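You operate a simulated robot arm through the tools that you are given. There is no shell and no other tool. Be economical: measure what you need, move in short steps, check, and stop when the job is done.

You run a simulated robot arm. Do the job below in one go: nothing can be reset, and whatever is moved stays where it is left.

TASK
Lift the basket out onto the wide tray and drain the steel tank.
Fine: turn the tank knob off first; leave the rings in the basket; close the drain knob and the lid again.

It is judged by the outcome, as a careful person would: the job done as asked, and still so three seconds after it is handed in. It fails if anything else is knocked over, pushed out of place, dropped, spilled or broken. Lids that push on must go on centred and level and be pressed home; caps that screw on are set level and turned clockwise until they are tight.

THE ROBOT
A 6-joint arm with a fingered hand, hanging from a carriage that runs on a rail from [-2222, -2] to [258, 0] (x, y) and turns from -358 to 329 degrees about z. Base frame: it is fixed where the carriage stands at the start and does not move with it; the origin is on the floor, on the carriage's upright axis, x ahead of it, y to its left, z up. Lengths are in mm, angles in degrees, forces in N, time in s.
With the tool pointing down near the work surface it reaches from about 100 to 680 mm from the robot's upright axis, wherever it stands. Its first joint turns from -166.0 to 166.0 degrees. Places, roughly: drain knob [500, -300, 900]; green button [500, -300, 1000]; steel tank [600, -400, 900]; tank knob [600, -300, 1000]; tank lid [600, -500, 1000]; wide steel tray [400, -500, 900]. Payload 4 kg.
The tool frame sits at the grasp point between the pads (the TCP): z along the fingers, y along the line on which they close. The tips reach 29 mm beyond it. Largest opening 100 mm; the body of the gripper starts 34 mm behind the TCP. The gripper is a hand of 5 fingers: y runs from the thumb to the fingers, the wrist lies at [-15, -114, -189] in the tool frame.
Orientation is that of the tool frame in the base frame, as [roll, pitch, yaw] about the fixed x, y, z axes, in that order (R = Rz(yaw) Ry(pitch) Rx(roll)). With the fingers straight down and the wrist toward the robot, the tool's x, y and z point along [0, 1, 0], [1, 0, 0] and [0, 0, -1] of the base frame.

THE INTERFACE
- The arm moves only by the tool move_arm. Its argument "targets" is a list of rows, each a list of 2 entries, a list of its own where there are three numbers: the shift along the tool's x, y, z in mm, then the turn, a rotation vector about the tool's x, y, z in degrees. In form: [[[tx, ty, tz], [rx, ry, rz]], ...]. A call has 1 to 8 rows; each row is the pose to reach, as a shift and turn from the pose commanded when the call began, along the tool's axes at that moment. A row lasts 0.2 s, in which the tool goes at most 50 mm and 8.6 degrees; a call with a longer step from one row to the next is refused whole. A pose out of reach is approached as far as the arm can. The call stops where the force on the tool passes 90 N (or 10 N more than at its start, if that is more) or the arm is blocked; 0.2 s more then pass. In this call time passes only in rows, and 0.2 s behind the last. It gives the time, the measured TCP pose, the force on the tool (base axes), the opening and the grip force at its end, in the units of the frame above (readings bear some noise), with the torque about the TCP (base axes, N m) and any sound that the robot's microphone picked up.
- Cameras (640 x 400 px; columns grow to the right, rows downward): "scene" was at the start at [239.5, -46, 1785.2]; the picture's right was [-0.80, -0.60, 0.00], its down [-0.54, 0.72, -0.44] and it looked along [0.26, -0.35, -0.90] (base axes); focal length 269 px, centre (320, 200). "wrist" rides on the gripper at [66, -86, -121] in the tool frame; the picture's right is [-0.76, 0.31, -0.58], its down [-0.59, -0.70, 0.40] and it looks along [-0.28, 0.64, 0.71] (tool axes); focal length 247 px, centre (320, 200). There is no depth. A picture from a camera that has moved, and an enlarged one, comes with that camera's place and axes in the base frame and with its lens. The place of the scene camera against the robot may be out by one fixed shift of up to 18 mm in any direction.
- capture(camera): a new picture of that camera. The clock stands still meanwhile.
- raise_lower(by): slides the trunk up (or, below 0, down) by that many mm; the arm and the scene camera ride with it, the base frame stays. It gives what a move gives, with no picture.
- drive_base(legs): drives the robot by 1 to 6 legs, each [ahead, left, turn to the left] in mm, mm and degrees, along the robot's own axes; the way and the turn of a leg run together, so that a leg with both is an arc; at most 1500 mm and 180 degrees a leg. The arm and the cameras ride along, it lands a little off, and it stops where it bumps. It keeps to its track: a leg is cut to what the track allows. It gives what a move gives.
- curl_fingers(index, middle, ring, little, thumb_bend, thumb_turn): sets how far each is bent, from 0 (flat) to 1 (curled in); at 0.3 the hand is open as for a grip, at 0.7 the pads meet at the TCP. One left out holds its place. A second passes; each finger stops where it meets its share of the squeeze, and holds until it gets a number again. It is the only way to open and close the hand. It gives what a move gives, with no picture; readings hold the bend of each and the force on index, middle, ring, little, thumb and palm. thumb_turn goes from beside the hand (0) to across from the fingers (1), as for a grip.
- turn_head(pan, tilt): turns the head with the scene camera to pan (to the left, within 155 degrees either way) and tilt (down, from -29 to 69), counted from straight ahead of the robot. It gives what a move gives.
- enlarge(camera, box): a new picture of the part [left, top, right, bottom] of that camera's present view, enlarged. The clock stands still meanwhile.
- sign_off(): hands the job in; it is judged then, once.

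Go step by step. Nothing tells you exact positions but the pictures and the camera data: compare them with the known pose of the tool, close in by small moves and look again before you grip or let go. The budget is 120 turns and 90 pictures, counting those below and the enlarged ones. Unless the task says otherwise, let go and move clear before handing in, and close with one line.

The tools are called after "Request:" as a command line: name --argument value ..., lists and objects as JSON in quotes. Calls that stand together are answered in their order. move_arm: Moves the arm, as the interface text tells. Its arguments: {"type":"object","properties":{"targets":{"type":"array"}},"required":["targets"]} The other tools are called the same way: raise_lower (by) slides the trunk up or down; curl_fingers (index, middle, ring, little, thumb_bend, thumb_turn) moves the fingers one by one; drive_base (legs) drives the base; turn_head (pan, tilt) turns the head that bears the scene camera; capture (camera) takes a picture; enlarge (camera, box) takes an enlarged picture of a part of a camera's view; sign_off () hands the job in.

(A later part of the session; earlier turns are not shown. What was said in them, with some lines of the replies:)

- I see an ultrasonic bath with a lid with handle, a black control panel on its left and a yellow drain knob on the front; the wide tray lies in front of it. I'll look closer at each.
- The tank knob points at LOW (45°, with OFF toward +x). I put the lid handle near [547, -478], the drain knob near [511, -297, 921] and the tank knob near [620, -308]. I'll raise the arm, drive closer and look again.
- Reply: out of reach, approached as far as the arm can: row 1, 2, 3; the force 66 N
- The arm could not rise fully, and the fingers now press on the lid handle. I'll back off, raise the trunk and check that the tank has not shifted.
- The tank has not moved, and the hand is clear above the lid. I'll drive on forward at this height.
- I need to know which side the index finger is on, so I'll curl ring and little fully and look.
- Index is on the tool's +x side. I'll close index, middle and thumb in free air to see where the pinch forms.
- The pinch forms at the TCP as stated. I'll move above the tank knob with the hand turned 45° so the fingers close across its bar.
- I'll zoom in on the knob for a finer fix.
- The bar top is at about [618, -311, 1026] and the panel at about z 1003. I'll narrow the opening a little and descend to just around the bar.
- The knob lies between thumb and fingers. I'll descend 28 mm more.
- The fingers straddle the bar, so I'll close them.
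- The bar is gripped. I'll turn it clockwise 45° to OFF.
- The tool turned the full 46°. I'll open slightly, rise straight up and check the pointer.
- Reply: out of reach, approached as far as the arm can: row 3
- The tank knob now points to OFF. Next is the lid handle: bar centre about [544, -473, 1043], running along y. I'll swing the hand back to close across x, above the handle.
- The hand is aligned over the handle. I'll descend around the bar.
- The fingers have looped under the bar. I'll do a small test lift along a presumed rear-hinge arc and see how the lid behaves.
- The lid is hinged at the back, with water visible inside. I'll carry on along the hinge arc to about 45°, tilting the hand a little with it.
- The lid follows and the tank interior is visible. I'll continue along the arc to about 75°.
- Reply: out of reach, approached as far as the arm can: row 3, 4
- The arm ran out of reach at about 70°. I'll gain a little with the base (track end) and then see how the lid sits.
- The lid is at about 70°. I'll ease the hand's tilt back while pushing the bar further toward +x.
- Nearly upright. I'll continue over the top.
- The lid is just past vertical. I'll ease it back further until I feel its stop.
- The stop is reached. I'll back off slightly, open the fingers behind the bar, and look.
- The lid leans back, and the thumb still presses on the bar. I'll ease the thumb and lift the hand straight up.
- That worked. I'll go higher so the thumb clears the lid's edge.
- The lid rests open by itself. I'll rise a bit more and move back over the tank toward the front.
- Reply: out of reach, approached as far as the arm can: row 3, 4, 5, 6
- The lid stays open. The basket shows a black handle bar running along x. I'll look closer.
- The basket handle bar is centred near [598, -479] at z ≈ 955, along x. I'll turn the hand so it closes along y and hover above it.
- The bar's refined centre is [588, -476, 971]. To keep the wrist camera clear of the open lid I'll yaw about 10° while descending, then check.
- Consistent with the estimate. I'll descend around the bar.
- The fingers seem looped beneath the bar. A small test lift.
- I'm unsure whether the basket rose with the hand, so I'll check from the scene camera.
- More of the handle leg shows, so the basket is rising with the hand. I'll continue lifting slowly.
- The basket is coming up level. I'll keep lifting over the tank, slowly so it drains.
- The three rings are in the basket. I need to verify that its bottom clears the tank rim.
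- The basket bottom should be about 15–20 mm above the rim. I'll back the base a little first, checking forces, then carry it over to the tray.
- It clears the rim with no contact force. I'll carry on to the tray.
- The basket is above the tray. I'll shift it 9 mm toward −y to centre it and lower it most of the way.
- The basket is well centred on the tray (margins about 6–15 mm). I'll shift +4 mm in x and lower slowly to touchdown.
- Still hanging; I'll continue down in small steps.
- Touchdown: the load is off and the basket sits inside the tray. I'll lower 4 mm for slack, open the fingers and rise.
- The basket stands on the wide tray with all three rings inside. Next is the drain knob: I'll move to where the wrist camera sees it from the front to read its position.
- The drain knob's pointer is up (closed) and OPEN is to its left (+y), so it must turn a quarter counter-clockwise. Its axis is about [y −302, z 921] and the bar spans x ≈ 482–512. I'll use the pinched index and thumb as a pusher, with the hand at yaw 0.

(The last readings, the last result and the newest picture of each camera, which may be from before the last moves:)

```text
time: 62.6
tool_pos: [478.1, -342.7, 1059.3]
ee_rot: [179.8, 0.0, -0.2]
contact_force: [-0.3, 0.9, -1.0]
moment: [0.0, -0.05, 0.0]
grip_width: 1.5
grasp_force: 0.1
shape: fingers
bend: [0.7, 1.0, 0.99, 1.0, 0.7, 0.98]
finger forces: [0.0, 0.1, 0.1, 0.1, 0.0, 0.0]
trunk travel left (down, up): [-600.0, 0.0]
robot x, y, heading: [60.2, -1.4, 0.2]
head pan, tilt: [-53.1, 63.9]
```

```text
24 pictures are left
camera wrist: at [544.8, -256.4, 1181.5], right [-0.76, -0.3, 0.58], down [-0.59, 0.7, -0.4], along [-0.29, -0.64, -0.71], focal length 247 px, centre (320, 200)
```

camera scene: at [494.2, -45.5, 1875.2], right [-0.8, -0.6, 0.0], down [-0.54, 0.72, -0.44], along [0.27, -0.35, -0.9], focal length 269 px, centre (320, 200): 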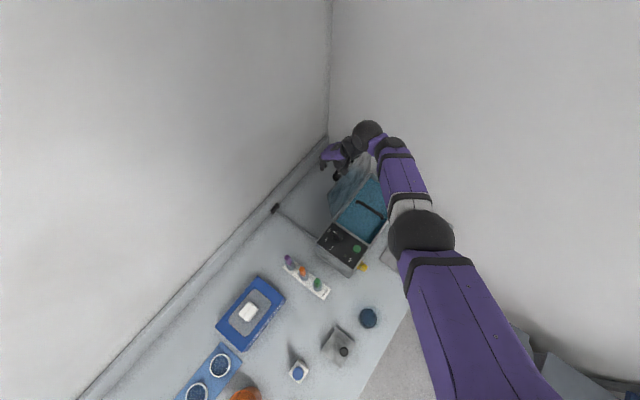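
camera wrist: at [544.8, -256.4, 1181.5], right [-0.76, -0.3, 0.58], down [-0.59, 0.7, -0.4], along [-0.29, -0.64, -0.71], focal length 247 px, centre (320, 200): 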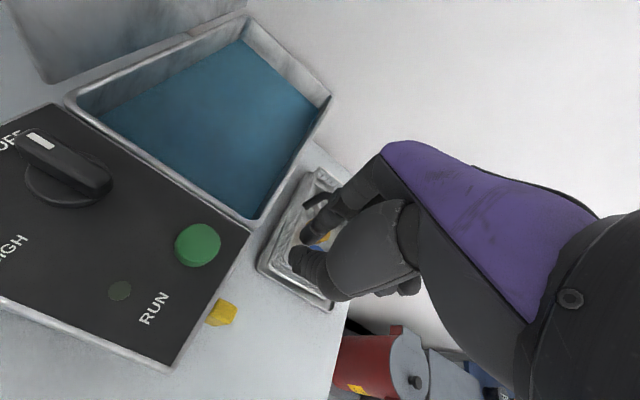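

I'll lower beside the knob on its −y side.

Request:
move_arm --targets '[[[0, 0, 35], [0, 0, 0]], [[0, 0, 70], [0, 0, 0]], [[0, 0, 102], [0, 0, 0]]]'

Request:
capture --camera "wrist"

```text
time: 63.4
tool_pos: [479.5, -343.3, 958.3]
ee_rot: [179.8, -0.1, -0.2]
contact_force: [0.2, 0.9, 0.3]
moment: [0.01, 0.02, 0.02]
grip_width: 1.7
grasp_force: 0.0
shape: fingers
bend: [0.7, 1.0, 0.99, 1.0, 0.7, 0.98]
finger forces: [0.0, 0.0, 0.0, 0.0, 0.0, 0.0]
trunk travel left (down, up): [-600.0, 0.0]
robot x, y, heading: [59.2, -2.2, 0.2]
head pan, tilt: [-53.1, 63.9]
```

```text
23 pictures are left
camera wrist: at [544.2, -258.7, 1079.3], right [-0.76, -0.3, 0.58], down [-0.59, 0.7, -0.4], along [-0.28, -0.64, -0.71], focal length 247 px, centre (320, 200)
```

wrist: 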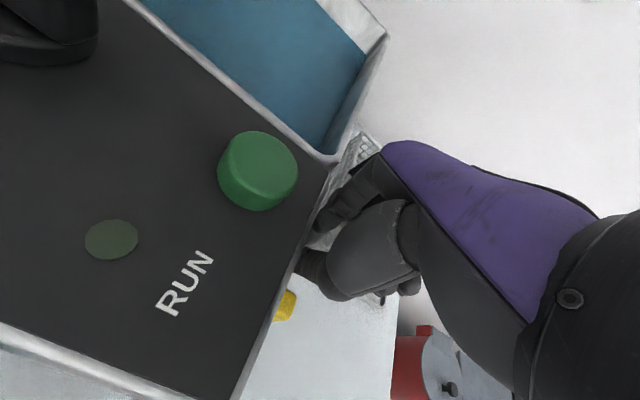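

Clear on all sides. I'll push slowly toward +y against the top of the bar.

Request:
move_arm --targets '[[[0, -8, 0], [0, 0, 0]], [[0, -14, 0], [0, 0, 0]], [[0, -19, 0], [0, 0, 0]], [[0, -24, 0], [0, 0, 0]], [[0, -29, 0], [0, 0, 0]]]'

Request:
capture --camera "wrist"

```text
time: 64.6
tool_pos: [479.0, -314.4, 956.8]
ee_rot: [179.7, 0.0, -0.2]
contact_force: [-0.8, -3.7, 1.7]
moment: [-0.02, -0.04, 0.01]
grip_width: 0.0
grasp_force: 1.8
shape: fingers
bend: [0.69, 1.0, 0.99, 1.0, 0.72, 0.98]
finger forces: [0.0, 0.1, 0.1, 0.0, 4.4, 0.0]
trunk travel left (down, up): [-600.0, 0.0]
robot x, y, heading: [55.7, 2.0, 0.1]
head pan, tilt: [-53.1, 63.9]
```

```text
22 pictures are left
camera wrist: at [544.8, -228.8, 1079.6], right [-0.76, -0.3, 0.58], down [-0.59, 0.7, -0.4], along [-0.29, -0.64, -0.71], focal length 247 px, centre (320, 200)
```

wrist: 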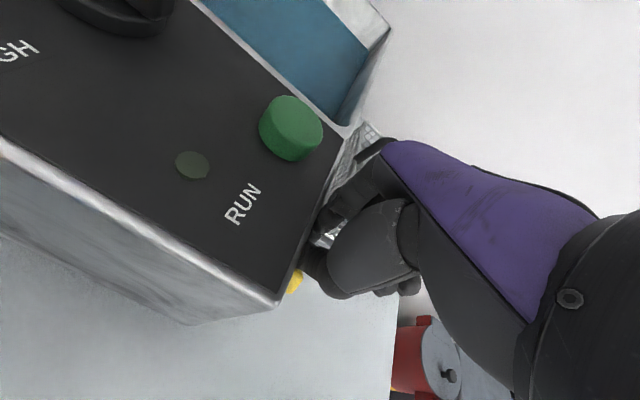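

In contact and turning with small force. I'll continue.

Request:
move_arm --targets '[[[0, -6, 0], [0, 0, 0]], [[0, -12, 2], [0, 0, 0]], [[0, -18, 4], [0, 0, 0]], [[0, -24, 6], [0, 0, 0]]]'

Request:
enlarge --camera "wrist" --box '[240, 200, 400, 330]'

Request:
enlarge --camera "scene" --box '[310, 200, 390, 270]'

```text
time: 65.6
tool_pos: [479.5, -295.3, 955.2]
ee_rot: [179.4, -0.2, -0.3]
contact_force: [-3.8, -16.3, 24.6]
moment: [-0.65, -0.13, -0.18]
grip_width: 0.2
grasp_force: 20.9
shape: fingers
bend: [0.63, 1.0, 0.99, 1.0, 0.79, 0.99]
finger forces: [14.4, 0.1, 0.0, 0.0, 26.9, 0.0]
trunk travel left (down, up): [-600.0, 0.0]
robot x, y, heading: [56.2, -1.3, 0.2]
head pan, tilt: [-53.1, 63.9]
```

```text
3.08 times, centred on (320, 265) of wrist
camera zoom: at [545.7, -208.6, 1076.3], right [-0.76, -0.3, 0.58], down [-0.58, 0.7, -0.41], along [-0.28, -0.65, -0.71], focal length 760 px, centre (320, 0)
```

zoom: 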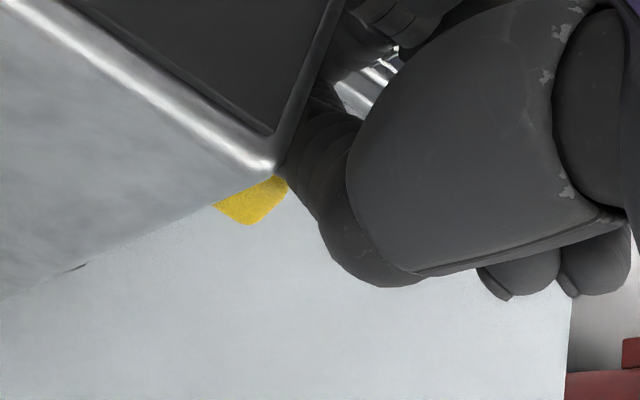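

```text
5.71 times, centred on (350, 235) of scene
camera zoom: at [296.9, -46.8, 1880.7], right [-0.8, -0.6, 0.0], down [-0.54, 0.72, -0.44], along [0.27, -0.35, -0.9], focal length 1535 px, centre (149, 0)
```

zoom: 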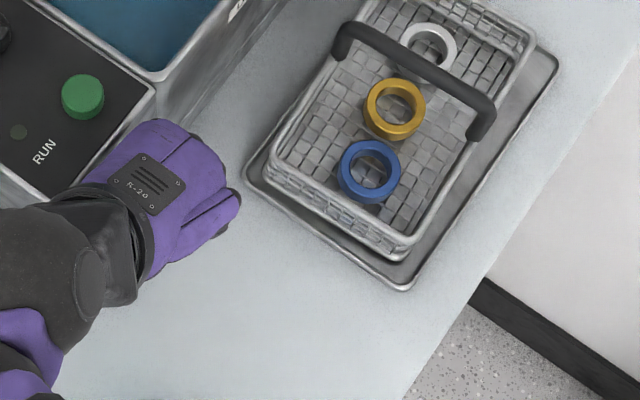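

Force is rising, so the bar is probably near its OPEN stop. I'll rise clear and look.

Request:
move_arm --targets '[[[0, 0, -20], [0, 0, 0]], [[0, 0, -55], [0, 0, 0]], [[0, 0, -100], [0, 0, 0]]]'

Request:
enlarge --camera "wrist" --box '[160, 200, 380, 400]'

Request:
enlarge --camera "scene" --box '[310, 190, 390, 270]'

```text
time: 66.4
tool_pos: [478.3, -287.9, 1049.9]
ee_rot: [179.9, 0.1, -0.1]
contact_force: [-0.3, 0.8, -0.4]
moment: [-0.02, -0.02, 0.0]
grip_width: 1.6
grasp_force: 0.0
shape: fingers
bend: [0.7, 1.0, 0.99, 1.0, 0.7, 0.98]
finger forces: [0.0, 0.0, 0.0, 0.0, 0.0, 0.0]
trunk travel left (down, up): [-600.0, 0.0]
robot x, y, heading: [59.0, -1.3, 0.0]
head pan, tilt: [-53.1, 63.9]
```

```text
2.00 times, centred on (270, 300) of wrist
camera zoom: at [542.7, -203.0, 1171.8], right [-0.76, -0.3, 0.58], down [-0.59, 0.7, -0.4], along [-0.29, -0.64, -0.71], focal length 494 px, centre (420, 0)
```

zoom: 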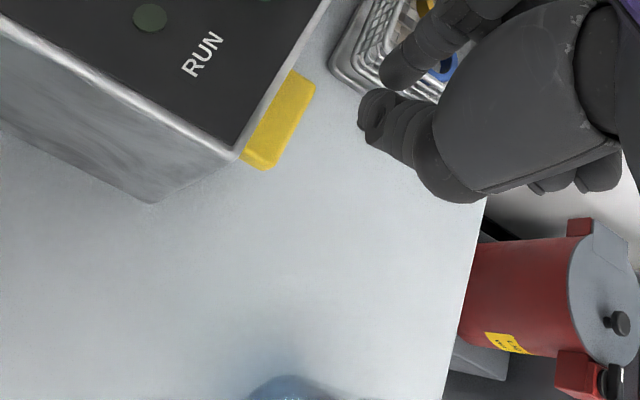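

```text
5.00 times, centred on (350, 230) of scene
camera zoom: at [296.7, -45.4, 1879.9], right [-0.8, -0.6, 0.0], down [-0.54, 0.72, -0.44], along [0.27, -0.35, -0.9], focal length 1343 px, centre (170, 50)
```

zoom: 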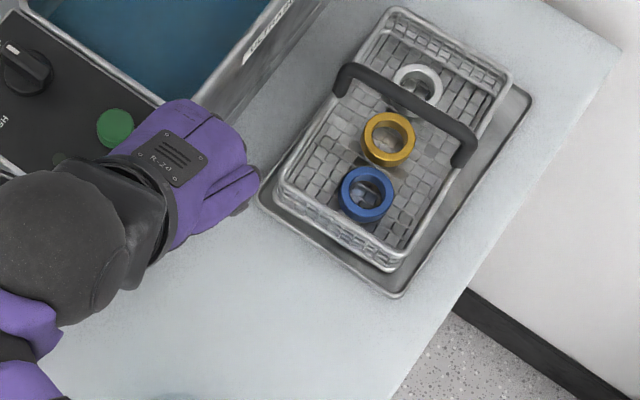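

The bar now lies horizontal toward OPEN. I'll go back to the frontal viewpoint to confirm it and watch the water level.

Request:
move_arm --targets '[[[-7, 3, 0], [0, 0, -7.5]], [[-13, 7, 0], [0, 0, -15]], [[-20, 10, 0], [0, 0, -22.5]], [[-26, 13, 0], [0, 0, -30]], [[-33, 17, 0], [0, 0, -37.5]], [[-39, 20, 0], [0, 0, -45]]]'

Request:
move_arm --targets '[[[-7, -2, 0], [0, 0, -7.5]], [[-14, -4, 0], [0, 0, -15]], [[-21, -6, 0], [0, 0, -22.5]], [[-28, -8, 0], [0, 0, -30]], [[-35, -10, 0], [0, 0, -37.5]], [[-42, -13, 0], [0, 0, -45]]]'

Request:
enlarge --camera "wrist" --box '[210, 60, 410, 240]'

Request:
enlarge --camera "scene" --box '[240, 130, 400, 270]'

```text
time: 67.8
tool_pos: [439.8, -308.5, 1051.7]
ee_rot: [179.8, 0.3, 44.9]
contact_force: [0.2, -0.2, 0.3]
moment: [0.0, 0.03, -0.01]
grip_width: 1.2
grasp_force: 0.0
shape: fingers
bend: [0.7, 1.0, 0.99, 1.0, 0.7, 0.98]
finger forces: [0.0, 0.1, 0.0, 0.0, 0.0, 0.1]
trunk travel left (down, up): [-600.0, 0.0]
robot x, y, heading: [59.5, 3.3, -0.1]
head pan, tilt: [-53.1, 63.9]
```

```text
time: 69.2
tool_pos: [400.9, -326.3, 1051.8]
ee_rot: [-179.9, 0.2, 90.0]
contact_force: [0.6, -0.2, -0.3]
moment: [-0.02, 0.04, -0.03]
grip_width: 1.1
grasp_force: 0.0
shape: fingers
bend: [0.7, 1.0, 0.99, 1.0, 0.7, 0.98]
finger forces: [0.1, 0.1, 0.0, 0.1, 0.0, 0.0]
trunk travel left (down, up): [-600.0, 0.0]
robot x, y, heading: [57.8, 1.3, -0.1]
head pan, tilt: [-53.1, 63.9]
```

```text
2.22 times, centred on (310, 150) of wrist
camera zoom: at [314.5, -262.1, 1172.8], right [0.31, -0.76, 0.58], down [-0.7, -0.59, -0.4], along [0.64, -0.29, -0.71], focal length 549 px, centre (342, 311)
```

zoom: 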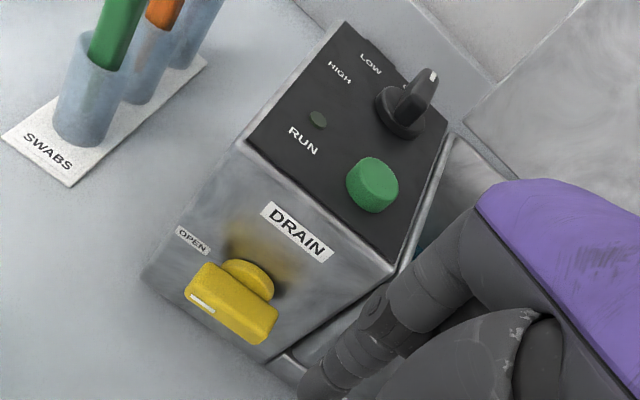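

```text
2.86 times, centred on (320, 200) of scene
camera zoom: at [296.7, -45.3, 1880.0], right [-0.8, -0.6, 0.0], down [-0.54, 0.72, -0.44], along [0.27, -0.35, -0.9], focal length 767 px, centre (320, 200)
```

zoom: 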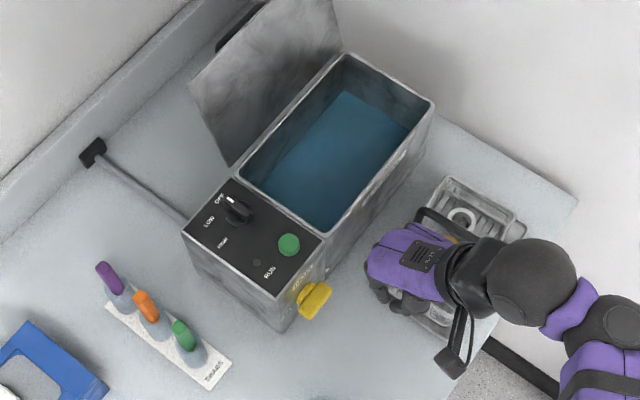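

OPEN is confirmed and the level is dropping. While it drains I'll move back to the pushing pose, now beyond the bar's −y end.

Request:
move_arm --targets '[[[0, 7, 0], [0, 0, 7.5]], [[0, 13, 0], [0, 0, 15]], [[0, 20, 0], [0, 0, 22.5]], [[0, 27, 0], [0, 0, 30]], [[0, 33, 0], [0, 0, 37.5]], [[0, 40, 0], [0, 0, 45]]]'

Request:
move_arm --targets '[[[4, 5, 0], [0, 0, 7.5]], [[8, 10, 0], [0, 0, 15]], [[12, 14, 0], [0, 0, 22.5]], [[16, 19, 0], [0, 0, 30]], [[20, 24, 0], [0, 0, 37.5]], [[26, 29, 0], [0, 0, 45]]]'

Request:
capture --camera "wrist"

Request:
enlarge --camera "scene" --box '[290, 140, 360, 220]'

```text
time: 70.6
tool_pos: [442.8, -328.5, 1051.3]
ee_rot: [179.8, 0.2, 44.8]
contact_force: [-0.4, 0.2, 0.0]
moment: [0.0, -0.01, 0.01]
grip_width: 1.1
grasp_force: 0.0
shape: fingers
bend: [0.7, 1.0, 0.99, 1.0, 0.7, 0.98]
finger forces: [0.1, 0.0, 0.0, 0.0, 0.0, 0.0]
trunk travel left (down, up): [-600.0, 0.0]
robot x, y, heading: [57.4, 4.8, -0.0]
head pan, tilt: [-53.1, 63.9]
```

```text
time: 72.0
tool_pos: [480.0, -331.8, 1051.8]
ee_rot: [179.8, 0.1, -0.2]
contact_force: [-0.7, 0.1, -0.1]
moment: [0.02, -0.02, 0.0]
grip_width: 1.1
grasp_force: 0.1
shape: fingers
bend: [0.7, 1.0, 0.99, 1.0, 0.7, 0.98]
finger forces: [0.0, 0.0, 0.1, 0.1, 0.0, 0.1]
trunk travel left (down, up): [-600.0, 0.0]
robot x, y, heading: [58.4, 1.5, 0.2]
head pan, tilt: [-53.1, 63.9]
```

```text
15 pictures are left
camera wrist: at [545.1, -245.6, 1173.1], right [-0.76, -0.3, 0.58], down [-0.59, 0.7, -0.4], along [-0.29, -0.64, -0.71], focal length 247 px, centre (320, 200)
```

wrist: 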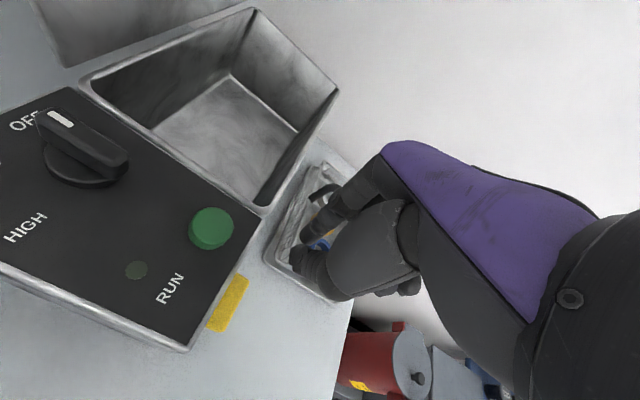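

```text
5.00 times, centred on (325, 180) of scene
camera zoom: at [296.6, -45.5, 1880.0], right [-0.8, -0.6, 0.0], down [-0.54, 0.72, -0.44], along [0.27, -0.35, -0.9], focal length 1343 px, centre (295, 300)
```

zoom: 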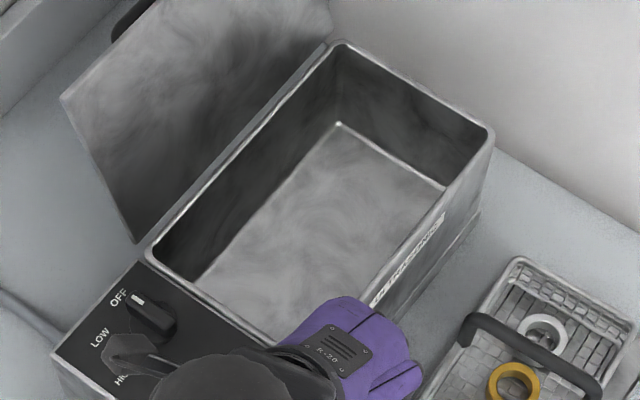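

The tank is empty. I'll close the drain: press down just outside the bar's −y end, then sweep toward +y.

Request:
move_arm --targets '[[[0, -6, 40], [0, 0, 0]], [[0, -6, 80], [0, 0, 0]], [[0, -6, 90], [0, 0, 0]], [[0, -6, 97], [0, 0, 0]], [[0, -6, 104], [0, 0, 0]]]'

Request:
move_arm --targets '[[[0, 0, 5], [0, 0, 0]], [[0, 0, 10], [0, 0, 0]], [[0, 0, 15], [0, 0, 0]]]'

```text
time: 73.2
tool_pos: [479.8, -326.8, 948.5]
ee_rot: [179.8, -0.1, 0.0]
contact_force: [0.0, -1.5, 0.8]
moment: [0.0, -0.04, 0.02]
grip_width: 0.0
grasp_force: 1.2
shape: fingers
bend: [0.7, 1.0, 0.99, 1.0, 0.71, 0.98]
finger forces: [0.1, 0.0, 0.0, 0.0, 1.9, 0.0]
trunk travel left (down, up): [-600.0, 0.0]
robot x, y, heading: [57.9, -2.6, -0.1]
head pan, tilt: [-53.1, 63.9]
```

```text
time: 74.0
tool_pos: [475.4, -323.8, 942.5]
ee_rot: [179.7, -0.1, -0.3]
contact_force: [1.2, -6.1, 8.2]
moment: [0.06, -0.04, -0.05]
grip_width: 0.0
grasp_force: 5.5
shape: fingers
bend: [0.69, 1.0, 0.99, 1.0, 0.73, 0.97]
finger forces: [0.0, 0.1, 0.1, 0.0, 11.6, 0.0]
out of reach, approached as far as the arm can: row 1, 2, 3
trunk travel left (down, up): [-600.0, 0.0]
robot x, y, heading: [57.6, 3.0, 0.4]
head pan, tilt: [-53.1, 63.9]
```

The arm is at its low reach with the trunk up, so I'll use the trunk to lower.

Request:
raise_lower --by -9

Request:
enlarge --camera "wrist" --box '[240, 200, 400, 330]'

```text
time: 74.5
tool_pos: [475.5, -326.4, 934.4]
ee_rot: [179.6, -0.2, -0.3]
contact_force: [0.3, -15.1, 12.3]
moment: [0.21, -0.08, -0.11]
grip_width: 0.0
grasp_force: 9.9
shape: fingers
bend: [0.67, 1.0, 0.99, 1.0, 0.74, 0.98]
finger forces: [0.0, 0.0, 0.0, 0.0, 19.9, 0.0]
trunk travel left (down, up): [-591.0, 9.0]
robot x, y, heading: [55.5, 1.8, 0.0]
head pan, tilt: [-53.1, 63.9]
```

```text
3.08 times, centred on (320, 265) of wrist
camera zoom: at [540.4, -240.8, 1055.1], right [-0.76, -0.3, 0.58], down [-0.58, 0.7, -0.41], along [-0.28, -0.65, -0.71], focal length 760 px, centre (320, 0)
```

zoom: 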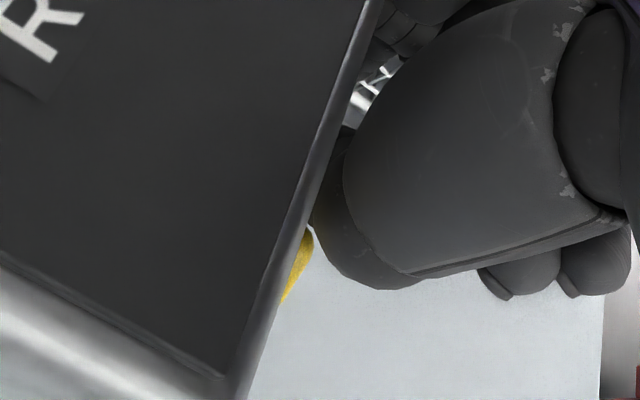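

Now I'll sweep toward +y to bring the bar's lower end under the axis.

Request:
move_arm --targets '[[[0, -4, 0], [0, 0, 0]], [[0, -8, 0], [0, 0, 0]], [[0, -12, 0], [0, 0, 0]]]'

```text
time: 75.3
tool_pos: [475.5, -317.5, 935.1]
ee_rot: [179.3, -0.2, -0.3]
contact_force: [0.0, -29.8, 15.3]
moment: [-0.01, -0.16, -0.21]
grip_width: 0.2
grasp_force: 14.3
shape: fingers
bend: [0.63, 1.0, 0.99, 1.0, 0.77, 0.98]
finger forces: [0.1, 0.0, 0.0, 0.0, 28.3, 0.1]
trunk travel left (down, up): [-591.0, 9.0]
robot x, y, heading: [54.8, 2.1, 0.1]
head pan, tilt: [-53.1, 63.9]
```

Force is climbing, so I'll back off, rise and check the knob's angle.

Request:
move_arm --targets '[[[0, 14, 0], [0, 0, 0]], [[0, 14, -40], [0, 0, 0]], [[0, 14, -85], [0, 0, 0]], [[0, 14, -120], [0, 0, 0]]]'

Request:
enlarge --camera "wrist" --box '[170, 220, 290, 350]'

```text
time: 76.3
tool_pos: [471.4, -323.0, 1051.1]
ee_rot: [-180.0, 0.1, -0.1]
contact_force: [-0.1, 0.3, -0.2]
moment: [-0.01, -0.03, 0.02]
grip_width: 1.6
grasp_force: 0.0
shape: fingers
bend: [0.7, 1.0, 0.99, 1.0, 0.7, 0.98]
finger forces: [0.1, 0.0, 0.0, 0.1, 0.0, 0.0]
trunk travel left (down, up): [-591.0, 9.0]
robot x, y, heading: [56.0, 3.0, 0.5]
head pan, tilt: [-53.1, 63.9]
```

```text
3.08 times, centred on (230, 285) of wrist
camera zoom: at [537.6, -238.6, 1172.1], right [-0.76, -0.31, 0.58], down [-0.59, 0.7, -0.4], along [-0.29, -0.64, -0.71], focal length 760 px, centre (597, -62)
```

zoom: 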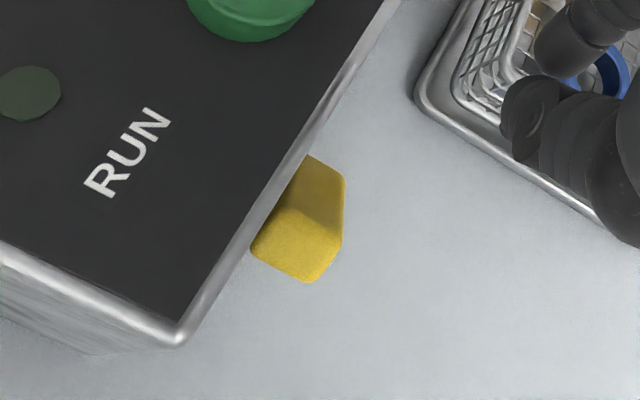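

The bar is about two-thirds back, its upper end still leaning to +y. I'll go round to the +y side and push the upper end toward −y.

Request:
move_arm --targets '[[[4, -37, 0], [0, 0, 0]], [[8, -75, 0], [0, 0, 0]], [[8, -75, 45], [0, 0, 0]], [[8, -75, 92], [0, 0, 0]]]'

Request:
move_arm --targets '[[[0, 8, 0], [0, 0, 0]], [[0, 14, 0], [0, 0, 0]], [[0, 20, 0], [0, 0, 0]], [[0, 25, 0], [0, 0, 0]], [[0, 29, 0], [0, 0, 0]]]'

```text
time: 77.3
tool_pos: [483.3, -246.4, 958.6]
ee_rot: [179.9, 0.0, -0.2]
contact_force: [0.8, 0.0, 0.1]
moment: [0.01, 0.01, 0.03]
grip_width: 1.5
grasp_force: 0.0
shape: fingers
bend: [0.7, 1.0, 0.99, 1.0, 0.7, 0.98]
finger forces: [0.0, 0.0, 0.0, 0.0, 0.0, 0.0]
trunk travel left (down, up): [-591.0, 9.0]
robot x, y, heading: [57.6, 2.1, -0.0]
head pan, tilt: [-53.1, 63.9]
```

```text
time: 78.5
tool_pos: [482.8, -276.4, 959.8]
ee_rot: [179.9, -0.1, -0.1]
contact_force: [-0.2, 8.5, 7.5]
moment: [0.1, -0.03, 0.05]
grip_width: 0.0
grasp_force: 6.1
shape: fingers
bend: [0.71, 1.0, 0.99, 1.0, 0.68, 0.98]
finger forces: [13.2, 0.0, 0.0, 0.0, 0.1, 0.0]
trunk travel left (down, up): [-591.0, 9.0]
robot x, y, heading: [59.8, -1.7, -0.1]
head pan, tilt: [-53.1, 63.9]
```

Request:
move_arm --targets '[[[0, 4, 0], [0, 0, 0]], [[0, 8, 0], [0, 0, 0]], [[0, 12, 0], [0, 0, 0]]]'

Request:
enlarge --camera "wrist" --box '[240, 200, 400, 330]'

```text
time: 79.3
tool_pos: [483.5, -287.2, 958.2]
ee_rot: [-179.9, 0.0, -0.1]
contact_force: [0.2, 14.9, 8.9]
moment: [0.03, -0.06, 0.11]
grip_width: 0.0
grasp_force: 10.5
shape: fingers
bend: [0.71, 1.0, 0.99, 1.0, 0.68, 0.97]
finger forces: [20.5, 0.1, 0.0, 0.1, 0.0, 0.0]
trunk travel left (down, up): [-591.0, 9.0]
robot x, y, heading: [55.0, 1.4, 0.2]
head pan, tilt: [-53.1, 63.9]
```

```text
3.08 times, centred on (320, 265) of wrist
camera zoom: at [548.2, -201.6, 1080.5], right [-0.76, -0.31, 0.58], down [-0.59, 0.7, -0.4], along [-0.28, -0.64, -0.71], focal length 760 px, centre (320, 0)
```

zoom: 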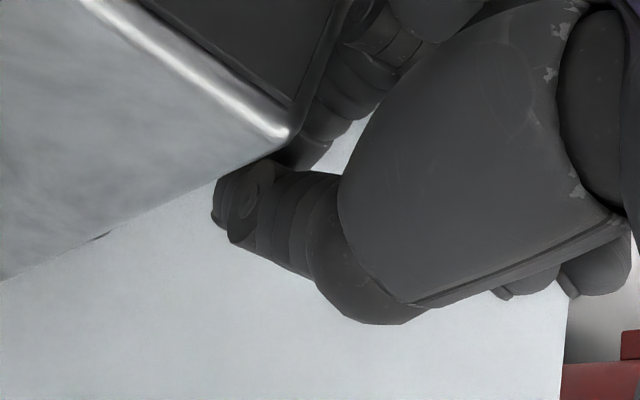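

Request:
move_arm --targets '[[[0, 4, 0], [0, 0, 0]], [[0, 8, 0], [0, 0, 0]]]'

Request:
move_arm --targets '[[[0, -15, 0], [0, 0, 0]], [[0, -15, -40], [0, 0, 0]], [[0, -15, -90], [0, 0, 0]]]'

Request:
enlarge --camera "wrist" --box '[190, 240, 330, 370]'

```text
time: 80.0
tool_pos: [482.8, -292.9, 957.6]
ee_rot: [-179.8, 0.0, 0.0]
contact_force: [2.3, 24.0, 6.5]
moment: [0.19, -0.02, 0.14]
grip_width: 0.1
grasp_force: 14.8
shape: fingers
bend: [0.72, 1.0, 0.99, 1.0, 0.66, 0.97]
finger forces: [29.6, 0.1, 0.0, 0.1, 0.0, 0.1]
trunk travel left (down, up): [-591.0, 9.0]
robot x, y, heading: [56.2, 1.7, 0.5]
head pan, tilt: [-53.1, 63.9]
```

```text
time: 80.8
tool_pos: [482.8, -282.9, 1048.6]
ee_rot: [180.0, 0.1, -0.2]
contact_force: [0.6, -0.2, -0.1]
moment: [0.03, -0.05, -0.02]
grip_width: 1.7
grasp_force: 0.2
shape: fingers
bend: [0.7, 1.0, 0.99, 1.0, 0.7, 0.98]
finger forces: [0.0, 0.0, 0.1, 0.1, 0.1, 0.0]
trunk travel left (down, up): [-591.0, 9.0]
robot x, y, heading: [56.1, -1.7, 0.1]
head pan, tilt: [-53.1, 63.9]
```

```text
3.08 times, centred on (260, 305) of wrist
camera zoom: at [546.9, -198.3, 1170.3], right [-0.76, -0.3, 0.58], down [-0.59, 0.7, -0.4], along [-0.29, -0.64, -0.71], focal length 760 px, centre (505, -123)
```

zoom: 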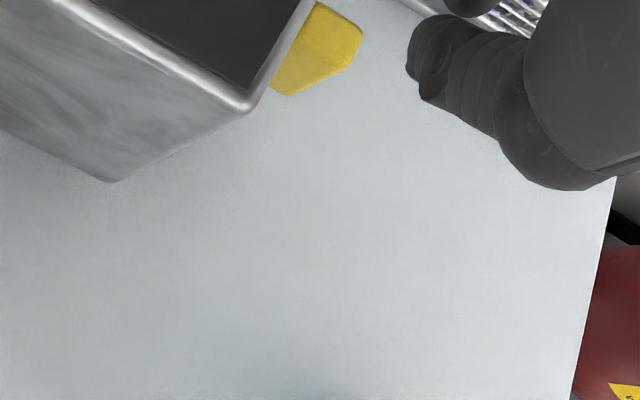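

I'll go to the frontal viewpoint to read the knob angle exactly.

Request:
move_arm --targets '[[[-7, 3, 0], [0, 0, -7.5]], [[-14, 7, 0], [0, 0, -15]], [[-20, 11, 0], [0, 0, -22.5]], [[-27, 15, 0], [0, 0, -30]], [[-34, 18, 0], [0, 0, -37.5]], [[-41, 22, 0], [0, 0, -45]]]'

Request:
move_arm --targets '[[[-8, -2, 0], [0, 0, -7.5]], [[-15, -4, 0], [0, 0, -15]], [[-22, -7, 0], [0, 0, -22.5]], [[-30, -9, 0], [0, 0, -30]], [[-37, -12, 0], [0, 0, -37.5]], [[-45, -14, 0], [0, 0, -45]]]'

Request:
enlarge --camera "wrist" --box '[210, 130, 330, 240]'

```text
time: 82.2
tool_pos: [441.4, -303.9, 1050.0]
ee_rot: [179.9, 0.2, 45.0]
contact_force: [1.3, -0.4, 0.3]
moment: [0.0, -0.01, -0.02]
grip_width: 1.2
grasp_force: 0.1
shape: fingers
bend: [0.7, 1.0, 0.99, 1.0, 0.7, 0.98]
finger forces: [0.0, 0.0, 0.0, 0.1, 0.0, 0.0]
trunk travel left (down, up): [-591.0, 9.0]
robot x, y, heading: [59.1, 1.4, -0.1]
head pan, tilt: [-53.1, 63.9]
```

```text
time: 83.5
tool_pos: [398.9, -326.2, 1049.5]
ee_rot: [-179.9, 0.1, 90.0]
contact_force: [-0.1, 0.5, 0.4]
moment: [-0.03, 0.05, -0.01]
grip_width: 1.6
grasp_force: 0.0
shape: fingers
bend: [0.7, 1.0, 0.99, 1.0, 0.7, 0.98]
finger forces: [0.0, 0.1, 0.0, 0.0, 0.0, 0.0]
trunk travel left (down, up): [-591.0, 9.0]
robot x, y, heading: [54.6, 2.8, 0.2]
head pan, tilt: [-53.1, 63.9]
```

```text
3.64 times, centred on (270, 185) of wrist
camera zoom: at [313.6, -260.4, 1170.7], right [0.31, -0.76, 0.58], down [-0.7, -0.59, -0.4], along [0.64, -0.29, -0.71], focal length 898 px, centre (502, 254)
```

zoom: 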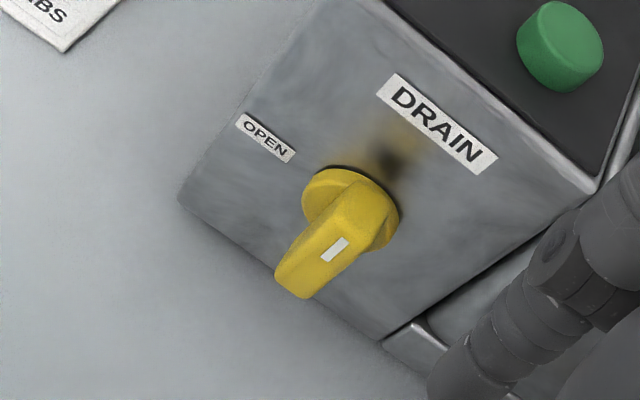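

The knob is back at its original closed position. Now the lid: I'll move clear, raise up and drive back in to reverse the opening path.

Request:
move_arm --targets '[[[-40, 0, -10], [0, 0, 0]], [[-80, 0, -30], [0, 0, 0]], [[-120, 0, -50], [0, 0, 0]], [[-120, 0, -90], [0, 0, 0]]]'

Request:
raise_lower --by 9

```text
time: 84.5
tool_pos: [398.2, -446.5, 1139.5]
ee_rot: [-180.0, 0.0, 89.8]
contact_force: [0.3, 0.5, -0.6]
moment: [-0.03, -0.03, -0.04]
grip_width: 1.4
grasp_force: 0.1
shape: fingers
bend: [0.7, 1.0, 0.99, 1.0, 0.7, 0.98]
finger forces: [0.0, 0.0, 0.1, 0.1, 0.1, 0.1]
trunk travel left (down, up): [-591.0, 9.0]
robot x, y, heading: [57.4, -0.1, 0.1]
head pan, tilt: [-53.1, 63.9]
```

```text
time: 85.1
tool_pos: [399.0, -445.8, 1148.1]
ee_rot: [-180.0, 0.0, 89.8]
contact_force: [-1.1, -0.6, -0.5]
moment: [0.0, -0.01, -0.01]
grip_width: 1.6
grasp_force: 0.1
shape: fingers
bend: [0.7, 1.0, 0.99, 1.0, 0.7, 0.98]
finger forces: [0.1, 0.0, 0.1, 0.0, 0.1, 0.1]
trunk travel left (down, up): [-600.0, 0.0]
robot x, y, heading: [59.0, -2.7, 0.2]
head pan, tilt: [-53.1, 63.9]
```

Request:
drive_base --legs '[[197, 0, 0]]'

Request:
move_arm --targets '[[[0, 30, -25], [3, 0, 0]], [[0, 60, -50], [6, 0, 0]], [[0, 90, -65], [9, 0, 0]], [[0, 115, -70], [11, 0, 0]], [[0, 138, -72], [11, 0, 0]]]'

Request:
capture --camera "wrist"

```text
time: 86.7
tool_pos: [593.9, -444.5, 1148.5]
ee_rot: [-180.0, 0.1, 90.0]
contact_force: [0.1, -0.7, -1.0]
moment: [-0.02, 0.01, -0.01]
grip_width: 1.5
grasp_force: 0.0
shape: fingers
bend: [0.7, 1.0, 0.99, 1.0, 0.7, 0.98]
finger forces: [0.0, 0.0, 0.0, 0.0, 0.0, 0.1]
trunk travel left (down, up): [-600.0, 0.0]
robot x, y, heading: [251.8, -1.1, 0.1]
head pan, tilt: [-53.1, 63.9]
```

```text
time: 87.9
tool_pos: [732.3, -443.3, 1220.1]
ee_rot: [-168.9, 0.1, 90.1]
contact_force: [-0.8, -0.5, -0.1]
moment: [-0.02, 0.01, -0.02]
grip_width: 1.4
grasp_force: 0.0
shape: fingers
bend: [0.7, 1.0, 0.99, 1.0, 0.7, 0.98]
finger forces: [0.0, 0.0, 0.1, 0.0, 0.0, 0.0]
trunk travel left (down, up): [-600.0, 0.0]
robot x, y, heading: [246.6, -0.4, -0.1]
head pan, tilt: [-53.1, 63.9]
```

```text
8 pictures are left
camera wrist: at [671.9, -379.5, 1357.1], right [0.41, -0.76, 0.51], down [-0.77, -0.59, -0.25], along [0.49, -0.28, -0.82], focal length 247 px, centre (320, 200)
```

wrist: 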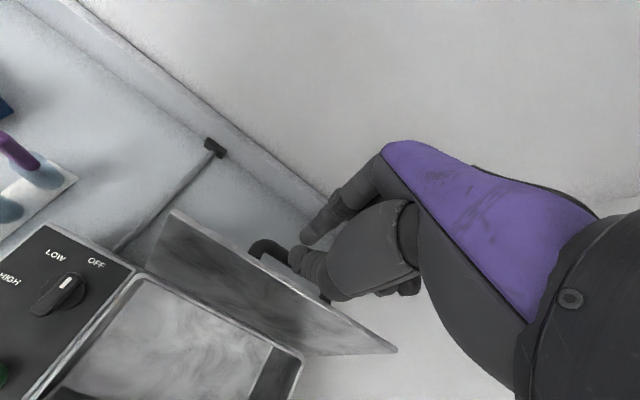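

The lid and handle are where I left them. I'll open the fingers and descend with the thumb in front of the bar and the fingers behind it.

Request:
curl_fingers --index 0.35 --middle 0.35 --thumb_bend 0.61

Request:
move_arm --targets '[[[-5, 6, 20], [0, 0, 0]], [[-5, 10, 40], [0, 0, 0]], [[-5, 14, 60], [0, 0, 0]], [[-5, 18, 75], [0, 0, 0]], [[-5, 19, 85], [0, 0, 0]]]'

Request:
capture --camera "wrist"

```text
time: 88.9
tool_pos: [733.2, -445.6, 1220.9]
ee_rot: [-169.1, 0.0, 90.0]
contact_force: [1.0, 0.1, 0.2]
moment: [0.01, 0.01, 0.01]
grip_width: 54.2
grasp_force: 0.2
shape: fingers
bend: [0.35, 0.35, 0.99, 1.0, 0.61, 0.98]
finger forces: [0.0, 0.0, 0.0, 0.0, 0.0, 0.0]
trunk travel left (down, up): [-600.0, 0.0]
robot x, y, heading: [254.0, 1.8, 0.3]
head pan, tilt: [-53.1, 63.9]
```

```text
time: 89.8
tool_pos: [750.4, -464.5, 1178.7]
ee_rot: [-170.9, 2.3, 90.1]
contact_force: [-0.4, 7.1, 43.6]
moment: [0.77, 1.81, -0.3]
grip_width: 70.0
grasp_force: 24.9
shape: fingers
bend: [0.35, 0.35, 0.99, 1.0, 0.58, 0.92]
finger forces: [0.0, 0.0, 0.0, 0.1, 49.8, 0.0]
trunk travel left (down, up): [-600.0, 0.0]
robot x, y, heading: [249.5, 1.2, 0.4]
head pan, tilt: [-53.1, 63.9]
stopped in row 4: the force on the tool passed its limit at 98 N (the readings are from after the stop); the commanded pose is now the measured one
```

```text
7 pictures are left
camera wrist: at [684.7, -394.6, 1309.7], right [0.39, -0.73, 0.55], down [-0.76, -0.6, -0.26], along [0.52, -0.31, -0.79], focal length 247 px, centre (320, 200)
```

wrist: 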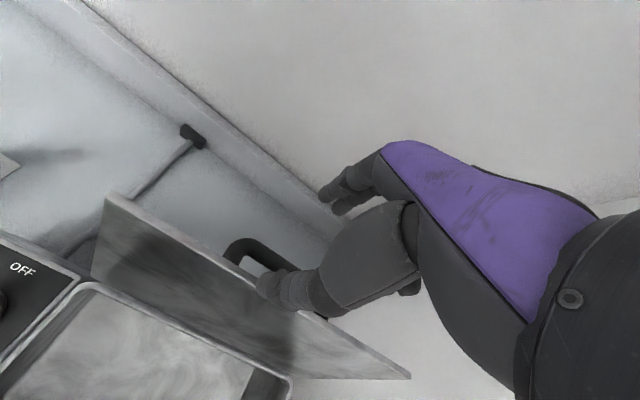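

The thumb tip landed on the lid's edge because the lid leans back at about 106°. I'll rise, correct the hand to match the lid's slope, and come down along that slope further behind the edge.

Request:
move_arm --targets '[[[0, -3, -20], [0, 1, 0]], [[0, -2, -42], [3, 2.3, 0]], [[0, 5, -44], [7, 2.3, 0]]]'

Request:
capture --camera "wrist"

```text
time: 90.6
tool_pos: [756.3, -458.6, 1214.3]
ee_rot: [-163.3, -0.5, 89.5]
contact_force: [0.8, 0.5, -0.4]
moment: [0.02, -0.06, 0.0]
grip_width: 54.8
grasp_force: 0.0
shape: fingers
bend: [0.35, 0.35, 0.99, 1.0, 0.61, 0.98]
finger forces: [0.1, 0.0, 0.0, 0.0, 0.0, 0.0]
trunk travel left (down, up): [-600.0, 0.0]
robot x, y, heading: [252.5, 1.1, 0.4]
head pan, tilt: [-53.1, 63.9]
```

```text
6 pictures are left
camera wrist: at [709.2, -394.4, 1355.4], right [0.45, -0.77, 0.46], down [-0.79, -0.58, -0.19], along [0.41, -0.28, -0.87], focal length 247 px, centre (320, 200)
```

wrist: 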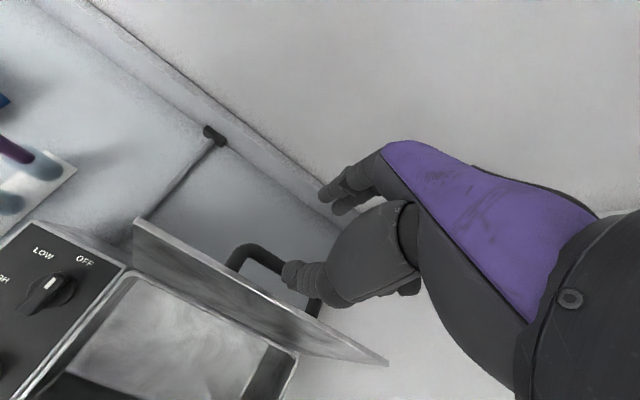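

Request:
move_arm --targets '[[[0, 5, 15], [0, 0, 0]], [[0, 5, 30], [0, 0, 0]], [[0, 5, 42], [0, 0, 0]]]'

Request:
move_arm --targets '[[[0, 0, 6], [0, 0, 0]], [[0, 0, 12], [0, 0, 0]]]'

```text
time: 91.4
tool_pos: [743.5, -455.6, 1173.9]
ee_rot: [-163.6, -0.6, 89.5]
contact_force: [-0.8, -0.3, 0.5]
moment: [-0.01, -0.02, 0.02]
grip_width: 53.7
grasp_force: 0.3
shape: fingers
bend: [0.35, 0.35, 0.99, 1.0, 0.61, 0.98]
finger forces: [0.0, 0.0, 0.0, 0.0, 0.4, 0.0]
out of reach, approached as far as the arm can: row 1, 2, 3
trunk travel left (down, up): [-600.0, 0.0]
robot x, y, heading: [253.2, 2.4, 0.3]
head pan, tilt: [-53.1, 63.9]
```

```text
time: 92.0
tool_pos: [738.7, -454.1, 1162.6]
ee_rot: [-163.4, -0.6, 89.5]
contact_force: [0.9, 0.4, 0.0]
moment: [-0.02, -0.02, -0.01]
grip_width: 53.4
grasp_force: 0.2
shape: fingers
bend: [0.35, 0.35, 0.99, 1.0, 0.61, 0.98]
finger forces: [0.1, 0.1, 0.1, 0.0, 0.4, 0.0]
trunk travel left (down, up): [-600.0, 0.0]
robot x, y, heading: [250.6, -1.6, 0.3]
head pan, tilt: [-53.1, 63.9]
```

No obstruction now. I'll continue down along the slope.

Request:
move_arm --targets '[[[0, 2, 8], [0, 0, 0]], [[0, 3, 16], [0, 0, 0]], [[0, 3, 24], [0, 0, 0]]]'

Request:
capture --camera "wrist"

```text
time: 92.8
tool_pos: [727.9, -449.9, 1140.7]
ee_rot: [-163.4, -0.6, 89.5]
contact_force: [0.8, -0.1, 1.3]
moment: [0.02, 0.03, 0.01]
grip_width: 54.3
grasp_force: 0.0
shape: fingers
bend: [0.35, 0.35, 0.99, 1.0, 0.61, 0.98]
finger forces: [0.0, 0.1, 0.1, 0.0, 0.2, 0.0]
out of reach, approached as far as the arm can: row 1, 2, 3
trunk travel left (down, up): [-600.0, 0.0]
robot x, y, heading: [250.9, -0.7, 0.2]
head pan, tilt: [-53.1, 63.9]
```

```text
5 pictures are left
camera wrist: at [680.0, -388.1, 1282.1], right [0.45, -0.77, 0.46], down [-0.79, -0.58, -0.19], along [0.41, -0.28, -0.87], focal length 247 px, centre (320, 200)
```

wrist: 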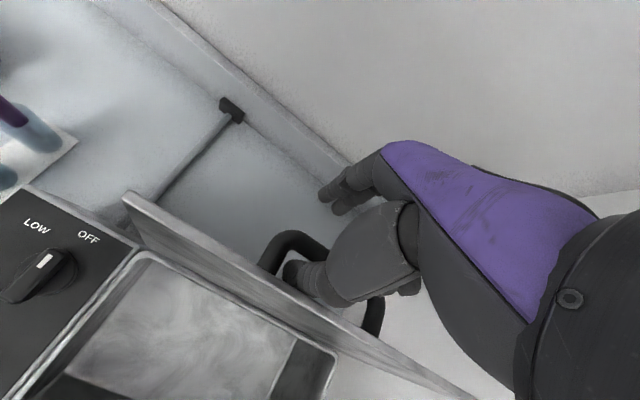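

The thumb is now between lid and bar. I'll go slightly lower and close the fingers around the bar.

Request:
move_arm --targets '[[[0, 0, 5], [0, 0, 0]], [[0, 0, 9], [0, 0, 0]]]'

Request:
curl_fingers --index 0.7 --middle 0.7 --thumb_bend 0.7

```text
time: 93.4
tool_pos: [722.6, -452.0, 1132.6]
ee_rot: [-163.4, -0.6, 89.5]
contact_force: [1.1, 0.3, -1.2]
moment: [0.03, -0.01, 0.01]
grip_width: 54.0
grasp_force: 0.9
shape: fingers
bend: [0.35, 0.35, 0.99, 1.0, 0.61, 0.98]
finger forces: [0.0, 0.0, 0.0, 0.0, 0.3, 0.0]
trunk travel left (down, up): [-600.0, 0.0]
robot x, y, heading: [250.1, -2.8, 0.2]
head pan, tilt: [-53.1, 63.9]
```

```text
time: 94.4
tool_pos: [723.1, -451.9, 1132.1]
ee_rot: [-163.3, -0.5, 89.5]
contact_force: [-0.4, -0.2, -2.3]
moment: [-0.01, 0.0, 0.03]
grip_width: 5.0
grasp_force: 1.9
shape: fingers
bend: [0.68, 0.7, 0.99, 1.0, 0.69, 0.98]
finger forces: [1.7, 0.1, 0.0, 0.0, 1.3, 0.0]
trunk travel left (down, up): [-600.0, 0.0]
robot x, y, heading: [250.6, 3.6, 0.5]
head pan, tilt: [-53.1, 63.9]
```

The bar is held again. I'll bring the lid forward over the top, following the arc.

Request:
move_arm --targets '[[[0, -16.2, -2.2], [3, 0, 0]], [[0, -30.5, -2.3], [6, 0, 0]], [[0, -44.6, 0], [9, 0, 0]], [[0, -58.3, 3.8], [12, 0, 0]], [[0, -69.4, 8.8], [12, 0, 0]], [[0, -79.6, 14.4], [12, 0, 0]]]'

```text
time: 95.8
tool_pos: [638.6, -443.2, 1128.1]
ee_rot: [-150.2, -2.2, 89.4]
contact_force: [4.6, -3.1, 0.5]
moment: [-0.03, 0.02, 0.08]
grip_width: 1.9
grasp_force: 4.2
shape: fingers
bend: [0.69, 0.7, 0.99, 1.0, 0.7, 1.0]
finger forces: [4.6, 0.0, 0.0, 0.1, 3.1, 0.0]
out of reach, approached as far as the arm can: row 1, 2, 3, 4, 5
trunk travel left (down, up): [-600.0, 0.0]
robot x, y, heading: [250.7, 0.0, 0.4]
head pan, tilt: [-53.1, 63.9]
```

Request:
capture --camera "wrist"

```text
4 pictures are left
camera wrist: at [624.0, -384.3, 1279.7], right [0.54, -0.78, 0.32], down [-0.81, -0.58, -0.02], along [0.2, -0.25, -0.95], focal length 247 px, centre (320, 200)
```

wrist: 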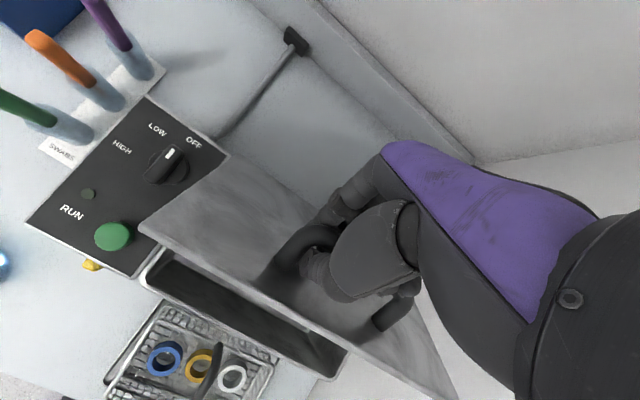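

The lid is at about 60° and still held. I'll continue down the arc.

Request:
move_arm --targets '[[[-2, -10.9, 10.3], [-4, 0, 0]], [[-4, -20.7, 21.9], [-8, -1, 0]], [[-6, -29.6, 36.7], [-12, -2, 0]], [[-8, -35.6, 50.8], [-16, -2, 0]], [[-10, -40.8, 67.5], [-21, -2, 0]], [[-10, -43.4, 82.8], [-25, -2, 0]]]'

Request:
capture --camera "wrist"

```text
time: 97.2
tool_pos: [567.1, -461.4, 1087.4]
ee_rot: [-176.5, 1.3, 90.1]
contact_force: [-3.5, 1.9, -0.9]
moment: [0.03, 0.04, -0.04]
grip_width: 5.7
grasp_force: 1.1
shape: fingers
bend: [0.7, 0.7, 0.99, 1.0, 0.68, 0.97]
finger forces: [0.0, 0.0, 0.0, 0.1, 3.0, 0.0]
trunk travel left (down, up): [-600.0, 0.0]
robot x, y, heading: [249.6, -2.9, 0.6]
head pan, tilt: [-53.1, 63.9]
```

```text
3 pictures are left
camera wrist: at [488.1, -394.0, 1213.1], right [0.34, -0.74, 0.57], down [-0.73, -0.6, -0.34], along [0.6, -0.3, -0.74], focal length 247 px, centre (320, 200)
```

wrist: 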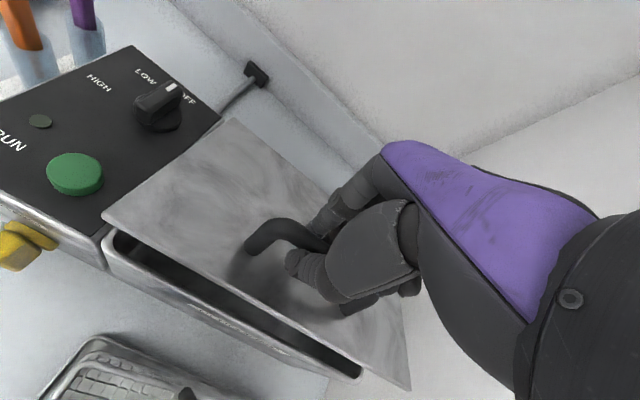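

Nearly closed. I'll lower it the rest of the way.

Request:
move_arm --targets '[[[0, -9, 13], [-1, 0, 0]], [[0, -15.5, 26], [-2, 0, 0]], [[0, -19.6, 38], [-3.5, 0, 0]], [[0, -20.5, 44], [-3.5, 0, 0]]]'

```text
time: 98.2
tool_pos: [544.4, -461.6, 1046.1]
ee_rot: [179.9, 1.3, 90.1]
contact_force: [1.2, -0.2, 1.6]
moment: [0.03, -0.02, -0.01]
grip_width: 2.8
grasp_force: 1.0
shape: fingers
bend: [0.69, 0.7, 0.99, 1.0, 0.7, 0.97]
finger forces: [1.3, 0.0, 0.0, 0.1, 0.1, 0.1]
trunk travel left (down, up): [-600.0, 0.0]
robot x, y, heading: [253.4, 0.4, 0.6]
head pan, tilt: [-53.1, 63.9]
```

The hand is at the closed height. I'll release, rise and check the lid.

Request:
curl_fingers --index 0.45 --middle 0.45 --thumb_bend 0.45

Request:
move_arm --targets '[[[0, 0, -20], [0, 0, 0]], [[0, 0, -55], [0, 0, 0]], [[0, 0, -95], [0, 0, 0]]]'

Request:
capture --camera "wrist"

```text
time: 99.2
tool_pos: [543.7, -461.7, 1045.6]
ee_rot: [-179.9, 1.3, 90.0]
contact_force: [-1.3, 0.3, -0.8]
moment: [-0.01, -0.01, 0.02]
grip_width: 62.0
grasp_force: 0.0
shape: fingers
bend: [0.45, 0.45, 0.99, 1.0, 0.45, 0.97]
finger forces: [0.0, 0.0, 0.0, 0.1, 0.0, 0.1]
trunk travel left (down, up): [-600.0, 0.0]
robot x, y, heading: [249.9, 0.6, 0.4]
head pan, tilt: [-53.1, 63.9]
```

```text
time: 100.0
tool_pos: [544.6, -458.9, 1141.5]
ee_rot: [-179.8, 1.3, 90.2]
contact_force: [-0.1, 0.5, -0.5]
moment: [-0.01, -0.02, -0.01]
grip_width: 62.4
grasp_force: 0.0
shape: fingers
bend: [0.45, 0.45, 0.99, 1.0, 0.45, 0.98]
finger forces: [0.0, 0.0, 0.0, 0.0, 0.1, 0.0]
trunk travel left (down, up): [-600.0, 0.0]
robot x, y, heading: [251.0, -0.3, -0.0]
head pan, tilt: [-53.1, 63.9]
```

```text
2 pictures are left
camera wrist: at [458.6, -391.9, 1261.8], right [0.31, -0.74, 0.59], down [-0.7, -0.6, -0.38], along [0.64, -0.3, -0.71], focal length 247 px, centre (320, 200)
```

wrist: 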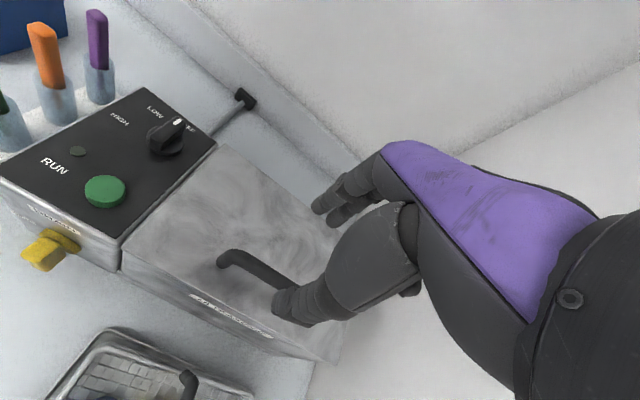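

The lid is closed flat and both knobs are as required. I'll back off and take one last overview.

Request:
drive_base --legs '[[-300, 0, 0]]'

Request:
enlarge --camera "wrist" --box '[120, 40, 440, 280]'

Request:
capture --camera "scene"

```text
time: 102.1
tool_pos: [250.7, -458.0, 1142.5]
ee_rot: [-179.9, 1.3, 90.3]
contact_force: [-0.1, 0.2, 0.3]
moment: [0.0, 0.01, 0.01]
grip_width: 62.2
grasp_force: 0.2
shape: fingers
bend: [0.45, 0.45, 0.99, 1.0, 0.45, 0.98]
finger forces: [0.0, 0.1, 0.0, 0.1, 0.0, 0.0]
trunk travel left (down, up): [-600.0, 0.0]
robot x, y, heading: [-46.9, 1.8, 0.4]
head pan, tilt: [-53.1, 63.9]
```

```text
1.67 times, centred on (280, 160) of wrist
camera zoom: at [164.6, -391.7, 1261.9], right [0.31, -0.74, 0.59], down [-0.7, -0.6, -0.38], along [0.64, -0.3, -0.71], focal length 412 px, centre (387, 267)
```

zoom: 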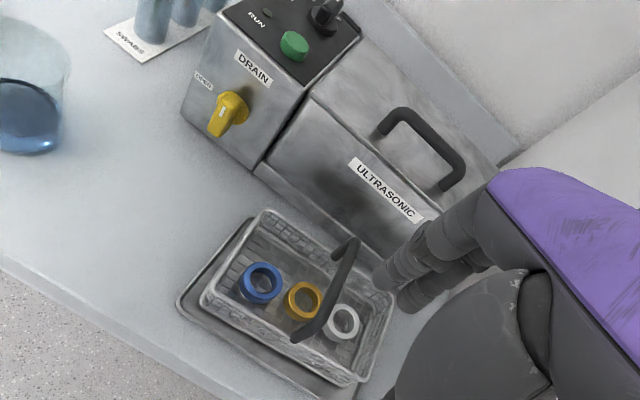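

```text
0 pictures are left
camera scene: at [195.5, -43.6, 1880.0], right [-0.79, -0.61, 0.0], down [-0.55, 0.71, -0.44], along [0.27, -0.35, -0.9], focal length 269 px, centre (320, 200)
```

scene: 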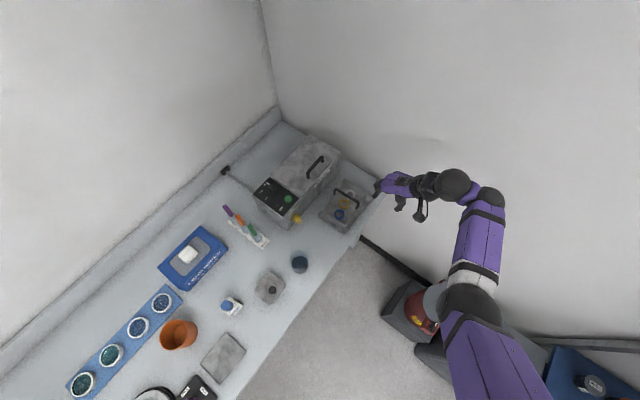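

Everything is in its final place: the basket with its three rings on the tray, the tank knob off, the drain closed and the lid shut. The hand is clear, so I'm handing in.

Request:
sign_off

```text
The job is handed in.
```

The job is handed in: the tank is drained, the basket is on the wide tray with all three rings in it, the tank knob is off, and the drain knob and lid are closed again.
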